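You operate a simulated robot arm through the tools that you are given. There is no shell and no other tool. Be economical: measure what you need, move in short steps, check, and stop when the job is done.

The job below is to be done with a simulated robot arm. You get a single attempt, and the scene is never put back.

Task
Pull the racks drawer open.

It is judged by the outcome, as a careful person would: the job done as asked, and still so three seconds after it is handed in. It fails if anything else is knocked over, pushed out of place, dropped, spilled or broken.

Robot
A 6-joint arm with a two-finger parallel gripper, fixed in place. Base frame: the origin is at the foot of the arm, x ahead of it, y to its left, z up. Lengths are in m, angles in rad, forces in N, time in s.
With the tool pointing down near the work surface it reaches from about 0.1 to 0.62 m from the base axis. Its first joint turns from -1.152 to 1.152 rad. Payload 2.9 kg.
Tool frame: the origin (TCP) lies between the finger pads and is the grasp point; the fingertips stand 0.03 m ahead of it; z points along the fingers, y is the line along which they close. The gripper opens to 0.11 m. The fingers are 0.02 m wide and 0.01 m thick; the gripper's body (0.048 by 0.112 m) begins 0.055 m behind the TCP.
Orientation is that of the tool frame in the base frame, as a unit quaternion [w, x, y, z]. With the fingers straight down and closing along the base's y, the tool's x points along the base's -x, its y along +y and its z along -z.

Tools
- The arm moves only by the tool nudge_tool. Its argument "rows" is a list of rows, each a list of 7 numbers: the shift along the base's x, y, z in m, then the turn, a rotation vector about the base's x, y, z in rad, then the gripper command, from -1 (shut) to 1 (fully open), values between in proportion. In form: [[x, y, z, wx, wy, wz, grip], ...]. A call has 1 to 20 rows; each row shifts and turns the commanded pose from where the row before left it. Each row takes 0.2 s and may step no farther than 0.05 m and 0.15 rad from the row before; otherwise, or with a gripper value out of range, the whole call is refused. A pose out of reach is approached as far as the arm can. The call stops where the force on the tool passes 40 N (or 10 N more than at its start, if that is more) or the arm is blocked; 0.2 s more then pass. Each finger travels about 0.108 m/s and halts on what it meets, pressing with about 38 N; the grip force reading is that of the motor and also rises with nothing between the fingers. The clock runs only during rows and for 0.2 s after the last one: add rows that do not move to give the fingers time. The reply holds the time, the measured pose of the TCP, the force on the tool along the base axes, the opening and the grip force, in the units named above and with some noise.
- Cameras (640 x 400 px; columns grow to the right, rows downward): "scene" is fixed at [0.0744, 0.4426, 1.3654]; the picture's right is [-0.73, -0.68, 0.00], its down [-0.51, 0.55, -0.67] and it looks along [0.45, -0.49, -0.75] (base axes); focal length 336 px, centre (320, 200). "wrist" rides on the gripper at [-0.036, 0, -0.057] in the tool frame; the picture's right is [0.00, -1.00, 0.00], its down [0.97, 0.00, -0.24] and it looks along [0.24, 0.00, 0.97] (tool axes); focal length 218 px, centre (320, 200).
- grab_frame(camera): a new picture of that camera. No time passes.
- probe_pixels(camera, pixels): for up to 12 pixels [column, row] of the newest picture of that camera ("zoom" is the newest enlarged one), the place [x, y, z] in the base frame of the surface seen there, good to about 0.002 m. No time passes.
- inspect(camera, box): a new picture of the part [left, top, right, bottom] of that camera's present view, enlarged. No time passes.
- sign_off(): hands the job in; it is judged then, once.

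Go step by step. Measure first, check grasps and placings, and put right what went wrong. The budget is 60 turns and 26 pictures, counting those below and the enlarged ones. Unless the task says otherwise, let go and move clear before handing in, and close with one line.

The tools are called after "Request:" as name(argument=value, ...) on one line, values as JSON. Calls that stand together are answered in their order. nudge_tool: Moves the arm, as the interface text tells. Its arguments: {"type":"object","properties":{"rows":{"type":"array"}},"required":["rows"]} The other tools are called the same way: grab_frame (camera) takes a picture; probe_pixels (camera, pixels) gives the place of the surface under pixels of a picture; inspect (camera, box) takes an enlarged picture of a part of a camera's view; sign_off () hands the job in.

At the start:

```text
clock: 0.0
tool_pos: [0.438, -0.1884, 0.8599]
orientation: [0.0, 0.0, 1.0, -0.001]
force: [0.7, 0.3, -0.6]
width: 0.1097
gripper_force: 0.1
```

scene: 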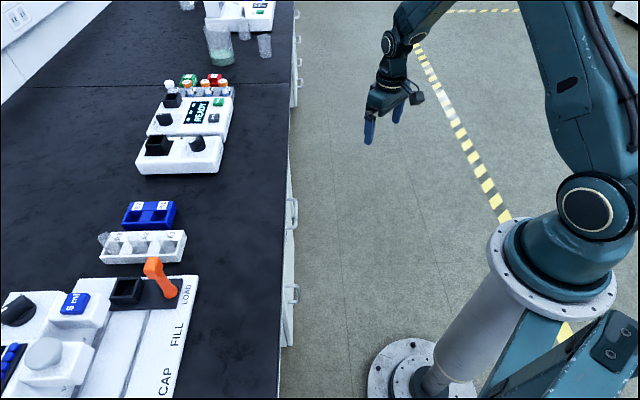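
wrist: 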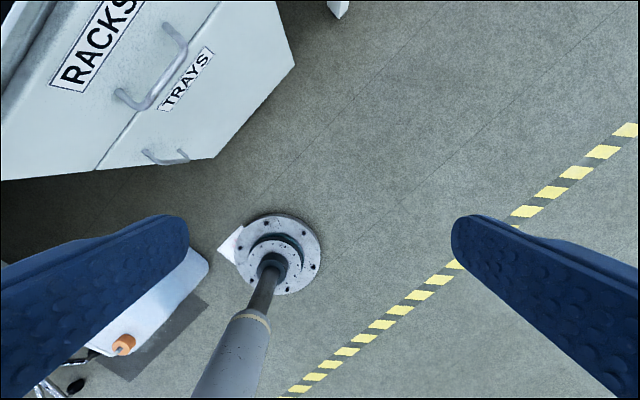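

The wrist picture shows the RACKS front with a bar handle from about (122,97) to (178,30). I'll measure the handle and the drawer front.

Request:
probe_pixels(camera="wrist", pixels=[[122, 97], [148, 103], [165, 78], [184, 52], [170, 28], [80, 75], [60, 150], [100, 160], [215, 5], [150, 155], [110, 60], [185, 158]])

Request:
inspect(camera="wrist", box=[0, 0, 320, 200])

Request:
inspect(camera="scene", box=[200, 0, 360, 400])

```text
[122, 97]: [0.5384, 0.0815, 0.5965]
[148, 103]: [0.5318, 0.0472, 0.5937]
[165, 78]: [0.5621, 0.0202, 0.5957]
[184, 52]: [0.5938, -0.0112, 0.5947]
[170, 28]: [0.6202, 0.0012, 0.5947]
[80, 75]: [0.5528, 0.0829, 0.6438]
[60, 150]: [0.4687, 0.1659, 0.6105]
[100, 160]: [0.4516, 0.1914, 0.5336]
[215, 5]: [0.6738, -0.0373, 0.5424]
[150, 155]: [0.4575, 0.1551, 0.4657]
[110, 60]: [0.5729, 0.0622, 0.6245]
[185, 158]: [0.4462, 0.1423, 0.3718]
```

```text
2.00 times, centred on (160, 100) of wrist
```

zoom: 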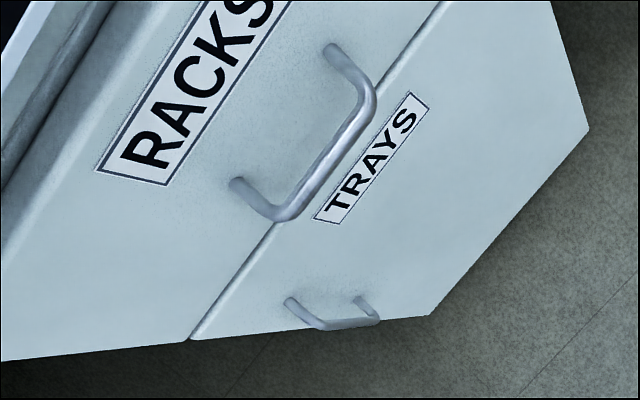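

```text
1.00 times, centred on (280, 200) of scene
```

zoom: 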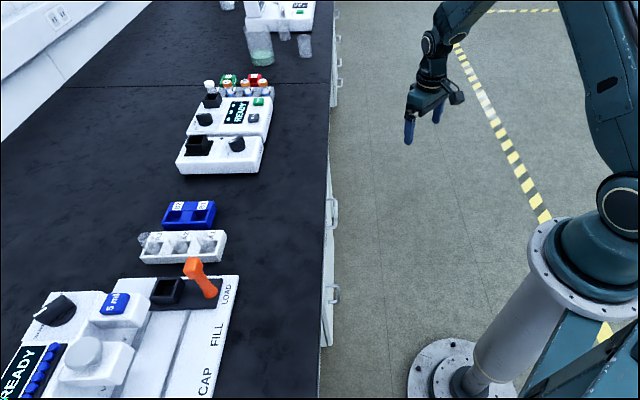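

The bar handle runs along about (0.71,-0.70), centred near (0.561, 0.021, 0.592), and stands about 0.038 m off the front, whose outward normal is (-0.707,-0.707). I'll turn the tool here, well away from everything, so it points inward with the fingers closing nearly vertically.

Request:
nudge_tool(rows=[[0, 0, 0, 0, 0, -0.131, 0], [0, 0, 0, 0, 0, -0.131, 0], [0, 0, 0, 0, 0, -0.131, 0], [0, 0, 0, 0, 0, -0.131, 0], [0, 0, 0, 0, 0, -0.131, 0], [0, 0, 0, 0, 0, -0.131, 0], [0, 0, -0.02, 0.0884, -0.0884, 0, 0], [0, 0, -0.02, 0.0884, -0.0884, 0, 0], [0, 0, -0.02, 0.0884, -0.0884, 0, 0], [0, 0, -0.02, 0.0884, -0.0884, 0, 0], [0, 0, -0.02, 0.0884, -0.0884, 0, 0], [0, 0, -0.02, 0.0884, -0.0884, 0, 0], [0, 0, -0.02, 0.0884, -0.0884, 0, 0], [0, 0, -0.02, 0.0884, -0.0884, 0, -0.1], [0, 0, -0.02, 0.0884, -0.0884, 0, -0.1], [0, 0, -0.02, 0.0884, -0.0884, 0, -0.1], [0, 0, 0, 0, 0, 0, -0.1]])

```text
clock: 3.6
tool_pos: [0.4386, -0.1871, 0.6586]
orientation: [0.224, 0.31, 0.749, 0.541]
force: [0.4, -0.6, 0.1]
width: 0.0496
gripper_force: 0.0
```

The pose was reached cleanly. Next I'll move to a pregrasp point 0.1 m short of the bar along the approach line, then look.

Request:
nudge_tool(rows=[[0.009, 0.0266, -0.0062, 0, 0, 0, -0.1], [0.009, 0.0266, -0.0062, 0, 0, 0, -0.1], [0.009, 0.0266, -0.0062, 0, 0, 0, -0.1], [0.009, 0.0266, -0.0062, 0, 0, 0, -0.1], [0.011, 0.0266, -0.0062, 0, 0, 0, -0.1], [0, 0, 0, 0, 0, 0, -0.1]])

Request:
grab_frame(camera="wrist")

Request:
grab_frame(camera="scene")

```text
clock: 5.0
tool_pos: [0.4855, -0.0547, 0.6275]
orientation: [0.223, 0.312, 0.749, 0.54]
force: [0.0, 1.4, -0.4]
width: 0.0494
gripper_force: 0.0
```

```text
21 pictures are left
```

wrist: 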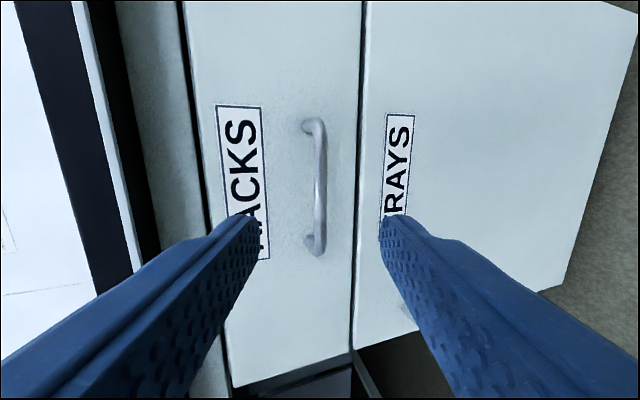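

```text
20 pictures are left
```

scene: 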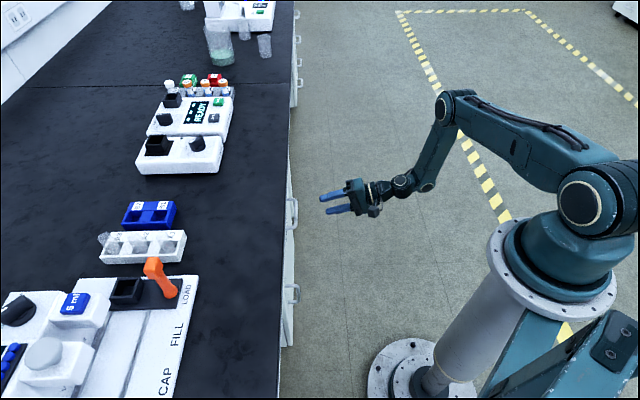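

The handle runs from (316,128) to (316,245) and lies between the fingers. I'll refine its position from this closer view.

Request:
probe_pixels(camera="wrist", pixels=[[321, 145], [321, 165], [320, 185], [319, 205], [318, 225], [310, 125], [307, 242], [285, 180], [340, 180], [285, 300], [240, 340], [110, 180]])

```text
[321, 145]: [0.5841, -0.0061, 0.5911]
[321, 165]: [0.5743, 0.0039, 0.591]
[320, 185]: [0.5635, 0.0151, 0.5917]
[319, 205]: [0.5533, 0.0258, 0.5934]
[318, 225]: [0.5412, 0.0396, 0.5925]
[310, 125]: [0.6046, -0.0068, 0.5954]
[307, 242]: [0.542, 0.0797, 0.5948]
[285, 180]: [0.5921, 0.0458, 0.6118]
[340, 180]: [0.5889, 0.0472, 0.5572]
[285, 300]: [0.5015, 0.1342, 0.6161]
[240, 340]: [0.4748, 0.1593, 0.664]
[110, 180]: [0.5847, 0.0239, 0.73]
```

The bar centre is confirmed at about (0.562, 0.022, 0.591), with the front 0.038 m behind it. I'll advance along the tool axis until the bar is between the pads.

Request:
nudge_tool(rows=[[0.0167, 0.0167, -0.008, 0, 0, 0, -0.1], [0.0167, 0.0167, -0.008, 0, 0, 0, -0.1], [0.0167, 0.0167, -0.008, 0, 0, 0, -0.1], [0.0167, 0.0167, -0.008, 0, 0, 0, -0.1], [0, 0, 0, 0, 0, 0, -0.1]])

Request:
grab_frame(camera="wrist")

```text
clock: 6.2
tool_pos: [0.5554, 0.0133, 0.597]
orientation: [0.223, 0.311, 0.749, 0.541]
force: [0.5, 0.5, 0.2]
width: 0.0493
gripper_force: 0.0
```

```text
19 pictures are left
```

wrist: 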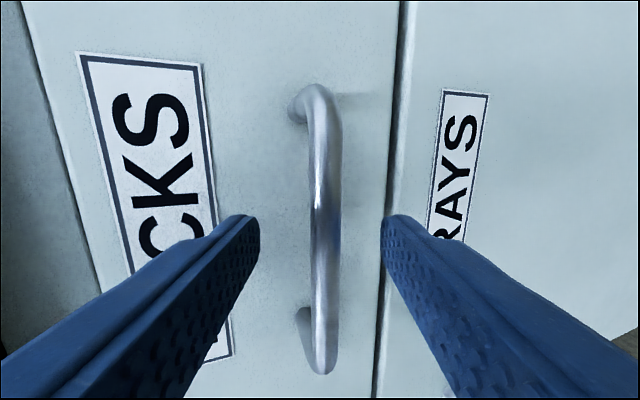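

The bar at (325,220) sits centred between the fingertips, with no contact force. I'll close on it.

Request:
nudge_tool(rows=[[0, 0, 0, 0, 0, 0, -1], [0, 0, 0, 0, 0, 0, -1], [0, 0, 0, 0, 0, 0, -1], [0, 0, 0, 0, 0, 0, -1]])

```text
clock: 7.2
tool_pos: [0.5543, 0.0124, 0.5956]
orientation: [0.223, 0.311, 0.751, 0.539]
force: [2.3, -4.9, -17.6]
width: 0.0108
gripper_force: 45.4
```

The fingers hold the bar at a width of 0.0108. I'll ease down slightly to relieve the side load, then pull outward along the normal in small steps.

Request:
nudge_tool(rows=[[0, 0, -0.003, 0, 0, 0, -1], [-0.007, -0.007, 0, 0, 0, 0, -1], [-0.007, -0.007, 0, 0, 0, 0, -1], [-0.007, -0.007, 0, 0, 0, 0, -1], [-0.007, -0.007, 0, 0, 0, 0, -1], [-0.007, -0.007, 0, 0, 0, 0, -1]])

Request:
grab_frame(camera="wrist")

```text
clock: 8.6
tool_pos: [0.5179, -0.024, 0.5943]
orientation: [0.225, 0.31, 0.748, 0.542]
force: [-0.7, 3.0, 18.7]
width: 0.0104
gripper_force: 45.2
```

```text
18 pictures are left
```

wrist: 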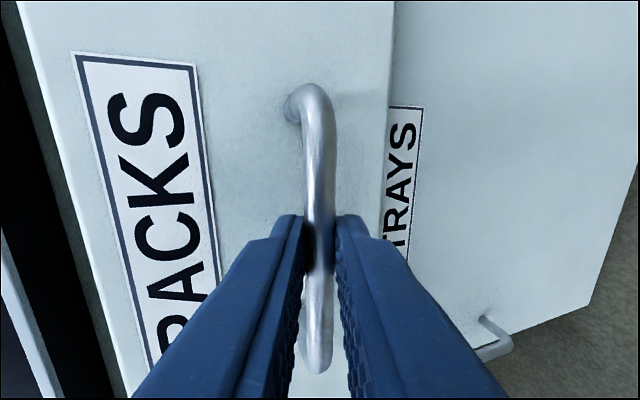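

The drawer is following: its front now stands out from TRAYS at about 0.05 m. I'll keep pulling, with a small upward correction for the vertical load.

Request:
nudge_tool(rows=[[-0.01, -0.01, 0.0015, 0, 0, 0, -1], [-0.01, -0.01, 0, 0, 0, 0, -1], [-0.01, -0.01, 0, 0, 0, 0, -1], [-0.01, -0.01, 0, 0, 0, 0, -1], [-0.01, -0.01, 0, 0, 0, 0, -1], [-0.01, -0.01, 0, 0, 0, 0, -1], [-0.01, -0.01, 0, 0, 0, 0, -1], [-0.01, -0.01, 0, 0, 0, 0, -1]])

Request:
grab_frame(camera="scene")

```text
clock: 10.4
tool_pos: [0.4382, -0.1042, 0.5948]
orientation: [0.223, 0.311, 0.749, 0.54]
force: [-2.4, 2.9, 5.6]
width: 0.0106
gripper_force: 44.9
```

```text
17 pictures are left
```

scene: 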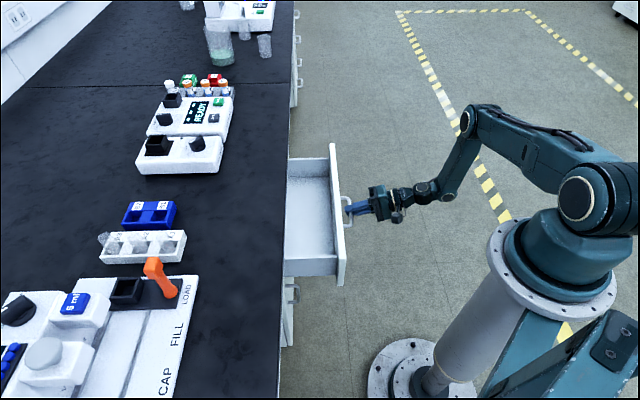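

The drawer is about 0.165 m open and still moving freely. I'll pull further in gentle steps, watching for its stop.

Request:
nudge_tool(rows=[[-0.007, -0.007, 0, 0, 0, 0, -1], [-0.007, -0.007, 0, 0, 0, 0, -1], [-0.007, -0.007, 0, 0, 0, 0, -1], [-0.007, -0.007, 0, 0, 0, 0, -1], [-0.007, -0.007, 0, 0, 0, 0, -1], [-0.007, -0.007, 0, 0, 0, 0, -1]])

Request:
grab_frame(camera="scene")

```text
clock: 11.8
tool_pos: [0.3966, -0.1455, 0.5946]
orientation: [0.224, 0.312, 0.749, 0.54]
force: [-2.0, 3.3, 1.7]
width: 0.0104
gripper_force: 45.1
```

```text
16 pictures are left
```

scene: 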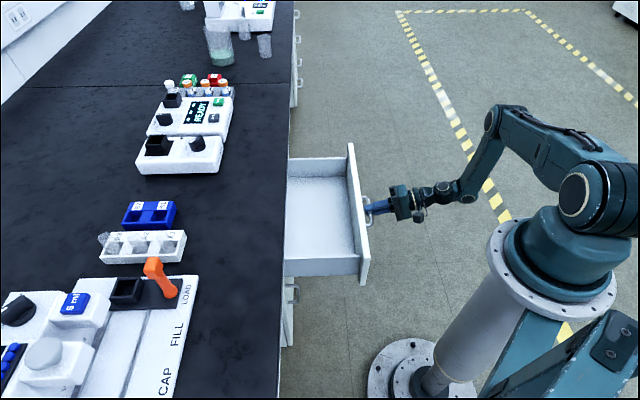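

The drawer is now about 0.22 m open with no stop felt and no contents in it. I'll pull another few centimetres to find the end.

Request:
nudge_tool(rows=[[-0.006, -0.006, 0, 0, 0, 0, -1], [-0.006, -0.006, 0, 0, 0, 0, -1], [-0.006, -0.006, 0, 0, 0, 0, -1], [-0.006, -0.006, 0, 0, 0, 0, -1], [-0.006, -0.006, 0, 0, 0, 0, -1], [-0.006, -0.006, 0, 0, 0, 0, -1]])

```text
clock: 13.2
tool_pos: [0.3597, -0.1819, 0.5959]
orientation: [0.223, 0.312, 0.751, 0.538]
force: [7.2, -6.8, -16.2]
width: 0.0104
gripper_force: 45.1
```

The load changed at about 0.275 m open, so this is near the end of travel and is plenty. I'll open the fingers and back straight away along the tool axis.

Request:
nudge_tool(rows=[[0, 0, 0, 0, 0, 0, -0.1], [0, 0, 0, 0, 0, 0, -0.1], [0, 0, 0, 0, 0, 0, -0.1], [-0.01, -0.01, 0.005, 0, 0, 0, -0.1], [-0.014, -0.014, 0.007, 0, 0, 0, -0.1], [-0.014, -0.014, 0.007, 0, 0, 0, -0.1], [-0.014, -0.014, 0.007, 0, 0, 0, -0.1], [0, 0, 0, 0, 0, 0, -0.1]])

Request:
grab_frame(camera="scene")

Request:
grab_frame(camera="wrist")

```text
clock: 15.0
tool_pos: [0.3655, -0.201, 0.6188]
orientation: [0.223, 0.311, 0.749, 0.541]
force: [-1.4, -0.7, -3.2]
width: 0.0513
gripper_force: 1.9
out of reach, approached as far as the arm can: row 4, 5, 6, 7
```

```text
15 pictures are left
```

scene: 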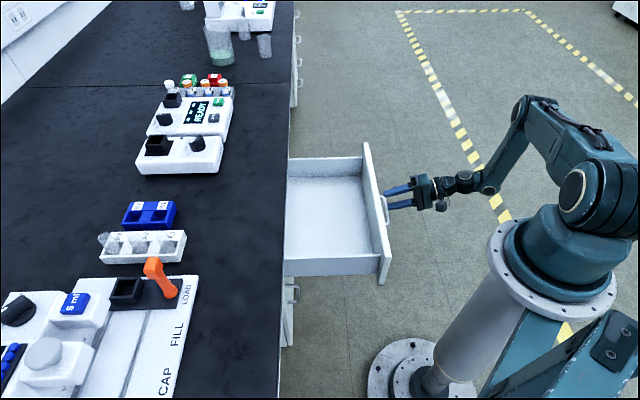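

```text
14 pictures are left
```

wrist: 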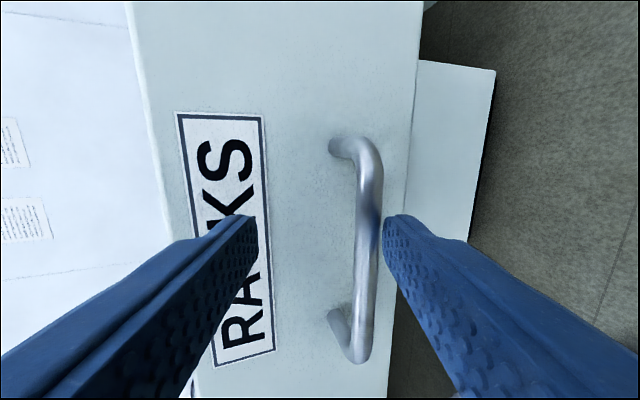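

The drawer stayed open, but the arm reached its limit and drifted up, so the lower finger at (400,225) is still just below the bar. I'll lower a little to re-centre and see how the arm responds.

Request:
nudge_tool(rows=[[0, 0, -0.01, 0, 0, 0, 0.1], [0, 0, -0.01, 0, 0, 0, 0.1]])

Request:
probe_pixels(camera="wrist", pixels=[[368, 200], [367, 240], [370, 180], [300, 150], [300, 300], [392, 222]])

```text
clock: 15.6
tool_pos: [0.3656, -0.2004, 0.599]
orientation: [0.223, 0.312, 0.75, 0.539]
force: [0.2, 0.4, 0.4]
width: 0.0605
gripper_force: 0.0
```

```text
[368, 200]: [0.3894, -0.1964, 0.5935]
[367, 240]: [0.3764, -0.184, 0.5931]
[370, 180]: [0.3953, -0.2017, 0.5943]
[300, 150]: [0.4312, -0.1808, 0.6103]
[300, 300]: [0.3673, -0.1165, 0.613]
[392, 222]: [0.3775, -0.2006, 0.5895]
```

The commanded pose is clamped at the measured one, and the bar is centred and free of contact. The front is now 0.274 m out. I'll back out mostly along -y, where the arm has more room.

Request:
nudge_tool(rows=[[0, -0.012, 0.002, 0, 0, 0, 0.1], [0, -0.012, 0.002, 0, 0, 0, 0.1], [0, -0.012, 0.002, 0, 0, 0, 0.1], [0, -0.012, 0.002, 0, 0, 0, 0.1]])

Request:
grab_frame(camera="wrist")

```text
clock: 16.6
tool_pos: [0.3869, -0.2376, 0.6072]
orientation: [0.223, 0.311, 0.749, 0.54]
force: [0.4, -0.3, 0.2]
width: 0.0605
gripper_force: 0.1
out of reach, approached as far as the arm can: row 1, 2, 3, 4
```

```text
13 pictures are left
```

wrist: 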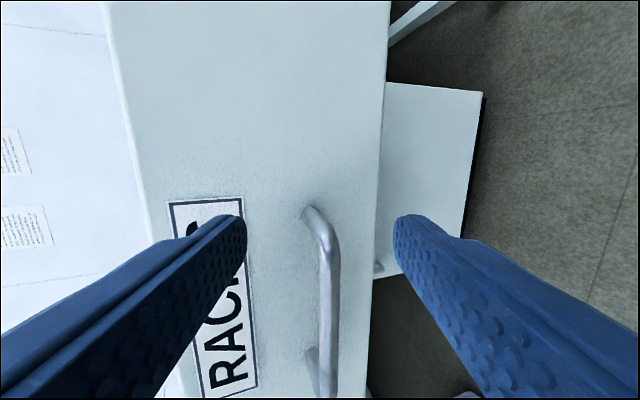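

The tool slid along the bar to its end, and the tips are now about level with the bar's front, with no contact. The lower finger is in front of the bar, so I'll lift while tilting back toward vertical to regain reach.

Request:
nudge_tool(rows=[[0, 0, 0.008, -0.07, 0.07, 0, 0.1], [0, 0, 0.01, -0.07, 0.07, 0, 0.1], [0, 0, 0.01, -0.07, 0.07, 0, 0.1], [-0.007, -0.007, 0.01, -0.07, 0.07, 0, 0.1]])

Request:
grab_frame(camera="wrist")

```text
clock: 17.6
tool_pos: [0.3759, -0.2452, 0.6451]
orientation: [0.158, 0.348, 0.842, 0.382]
force: [0.0, 0.1, -0.4]
width: 0.0603
gripper_force: 0.0
```

```text
12 pictures are left
```

wrist: 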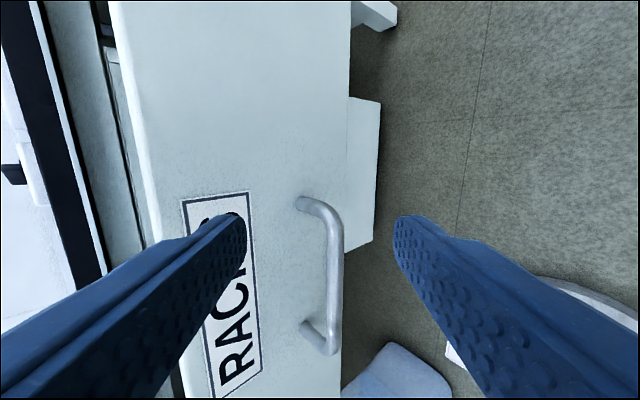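

The arm is back in reach with no contact force. I'll go up and outward, clear of the drawer.

Request:
nudge_tool(rows=[[-0.003, -0.012, 0.02, 0, 0, 0, 0.1], [-0.003, -0.012, 0.02, 0, 0, 0, 0.1], [0, -0.012, 0.03, 0, 0, 0, 0.1], [0, -0.01, 0.03, 0, 0, 0, 0.1], [0, 0, 0.03, 0, 0, 0, 0.1], [0, 0, 0.03, 0, 0, 0, 0.1], [0, 0, 0, 0, 0, 0, 0.1]])

Request:
grab_frame(camera="scene")

```text
clock: 19.2
tool_pos: [0.3742, -0.292, 0.8068]
orientation: [0.158, 0.349, 0.841, 0.383]
force: [0.7, 0.5, -0.5]
width: 0.0603
gripper_force: 0.1
```

```text
11 pictures are left
```

scene: 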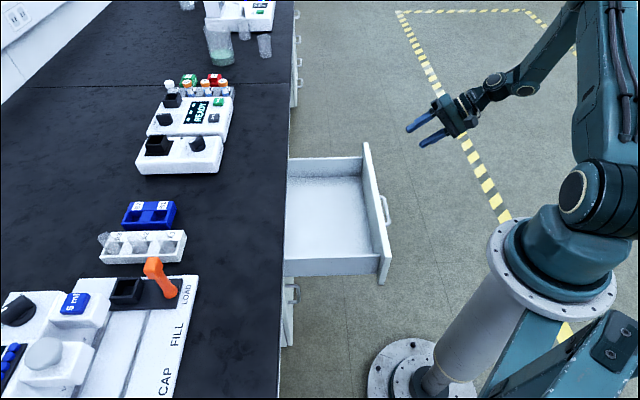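

The drawer stands open with its front at (375,215), the gripper is clear, and the bench items haven't moved. I'll hand it in.

Request:
sign_off()

```text
The job is handed in.
```

The racks drawer is pulled open about 0.27 m, the gripper is clear of it, and nothing else in the scene was moved.
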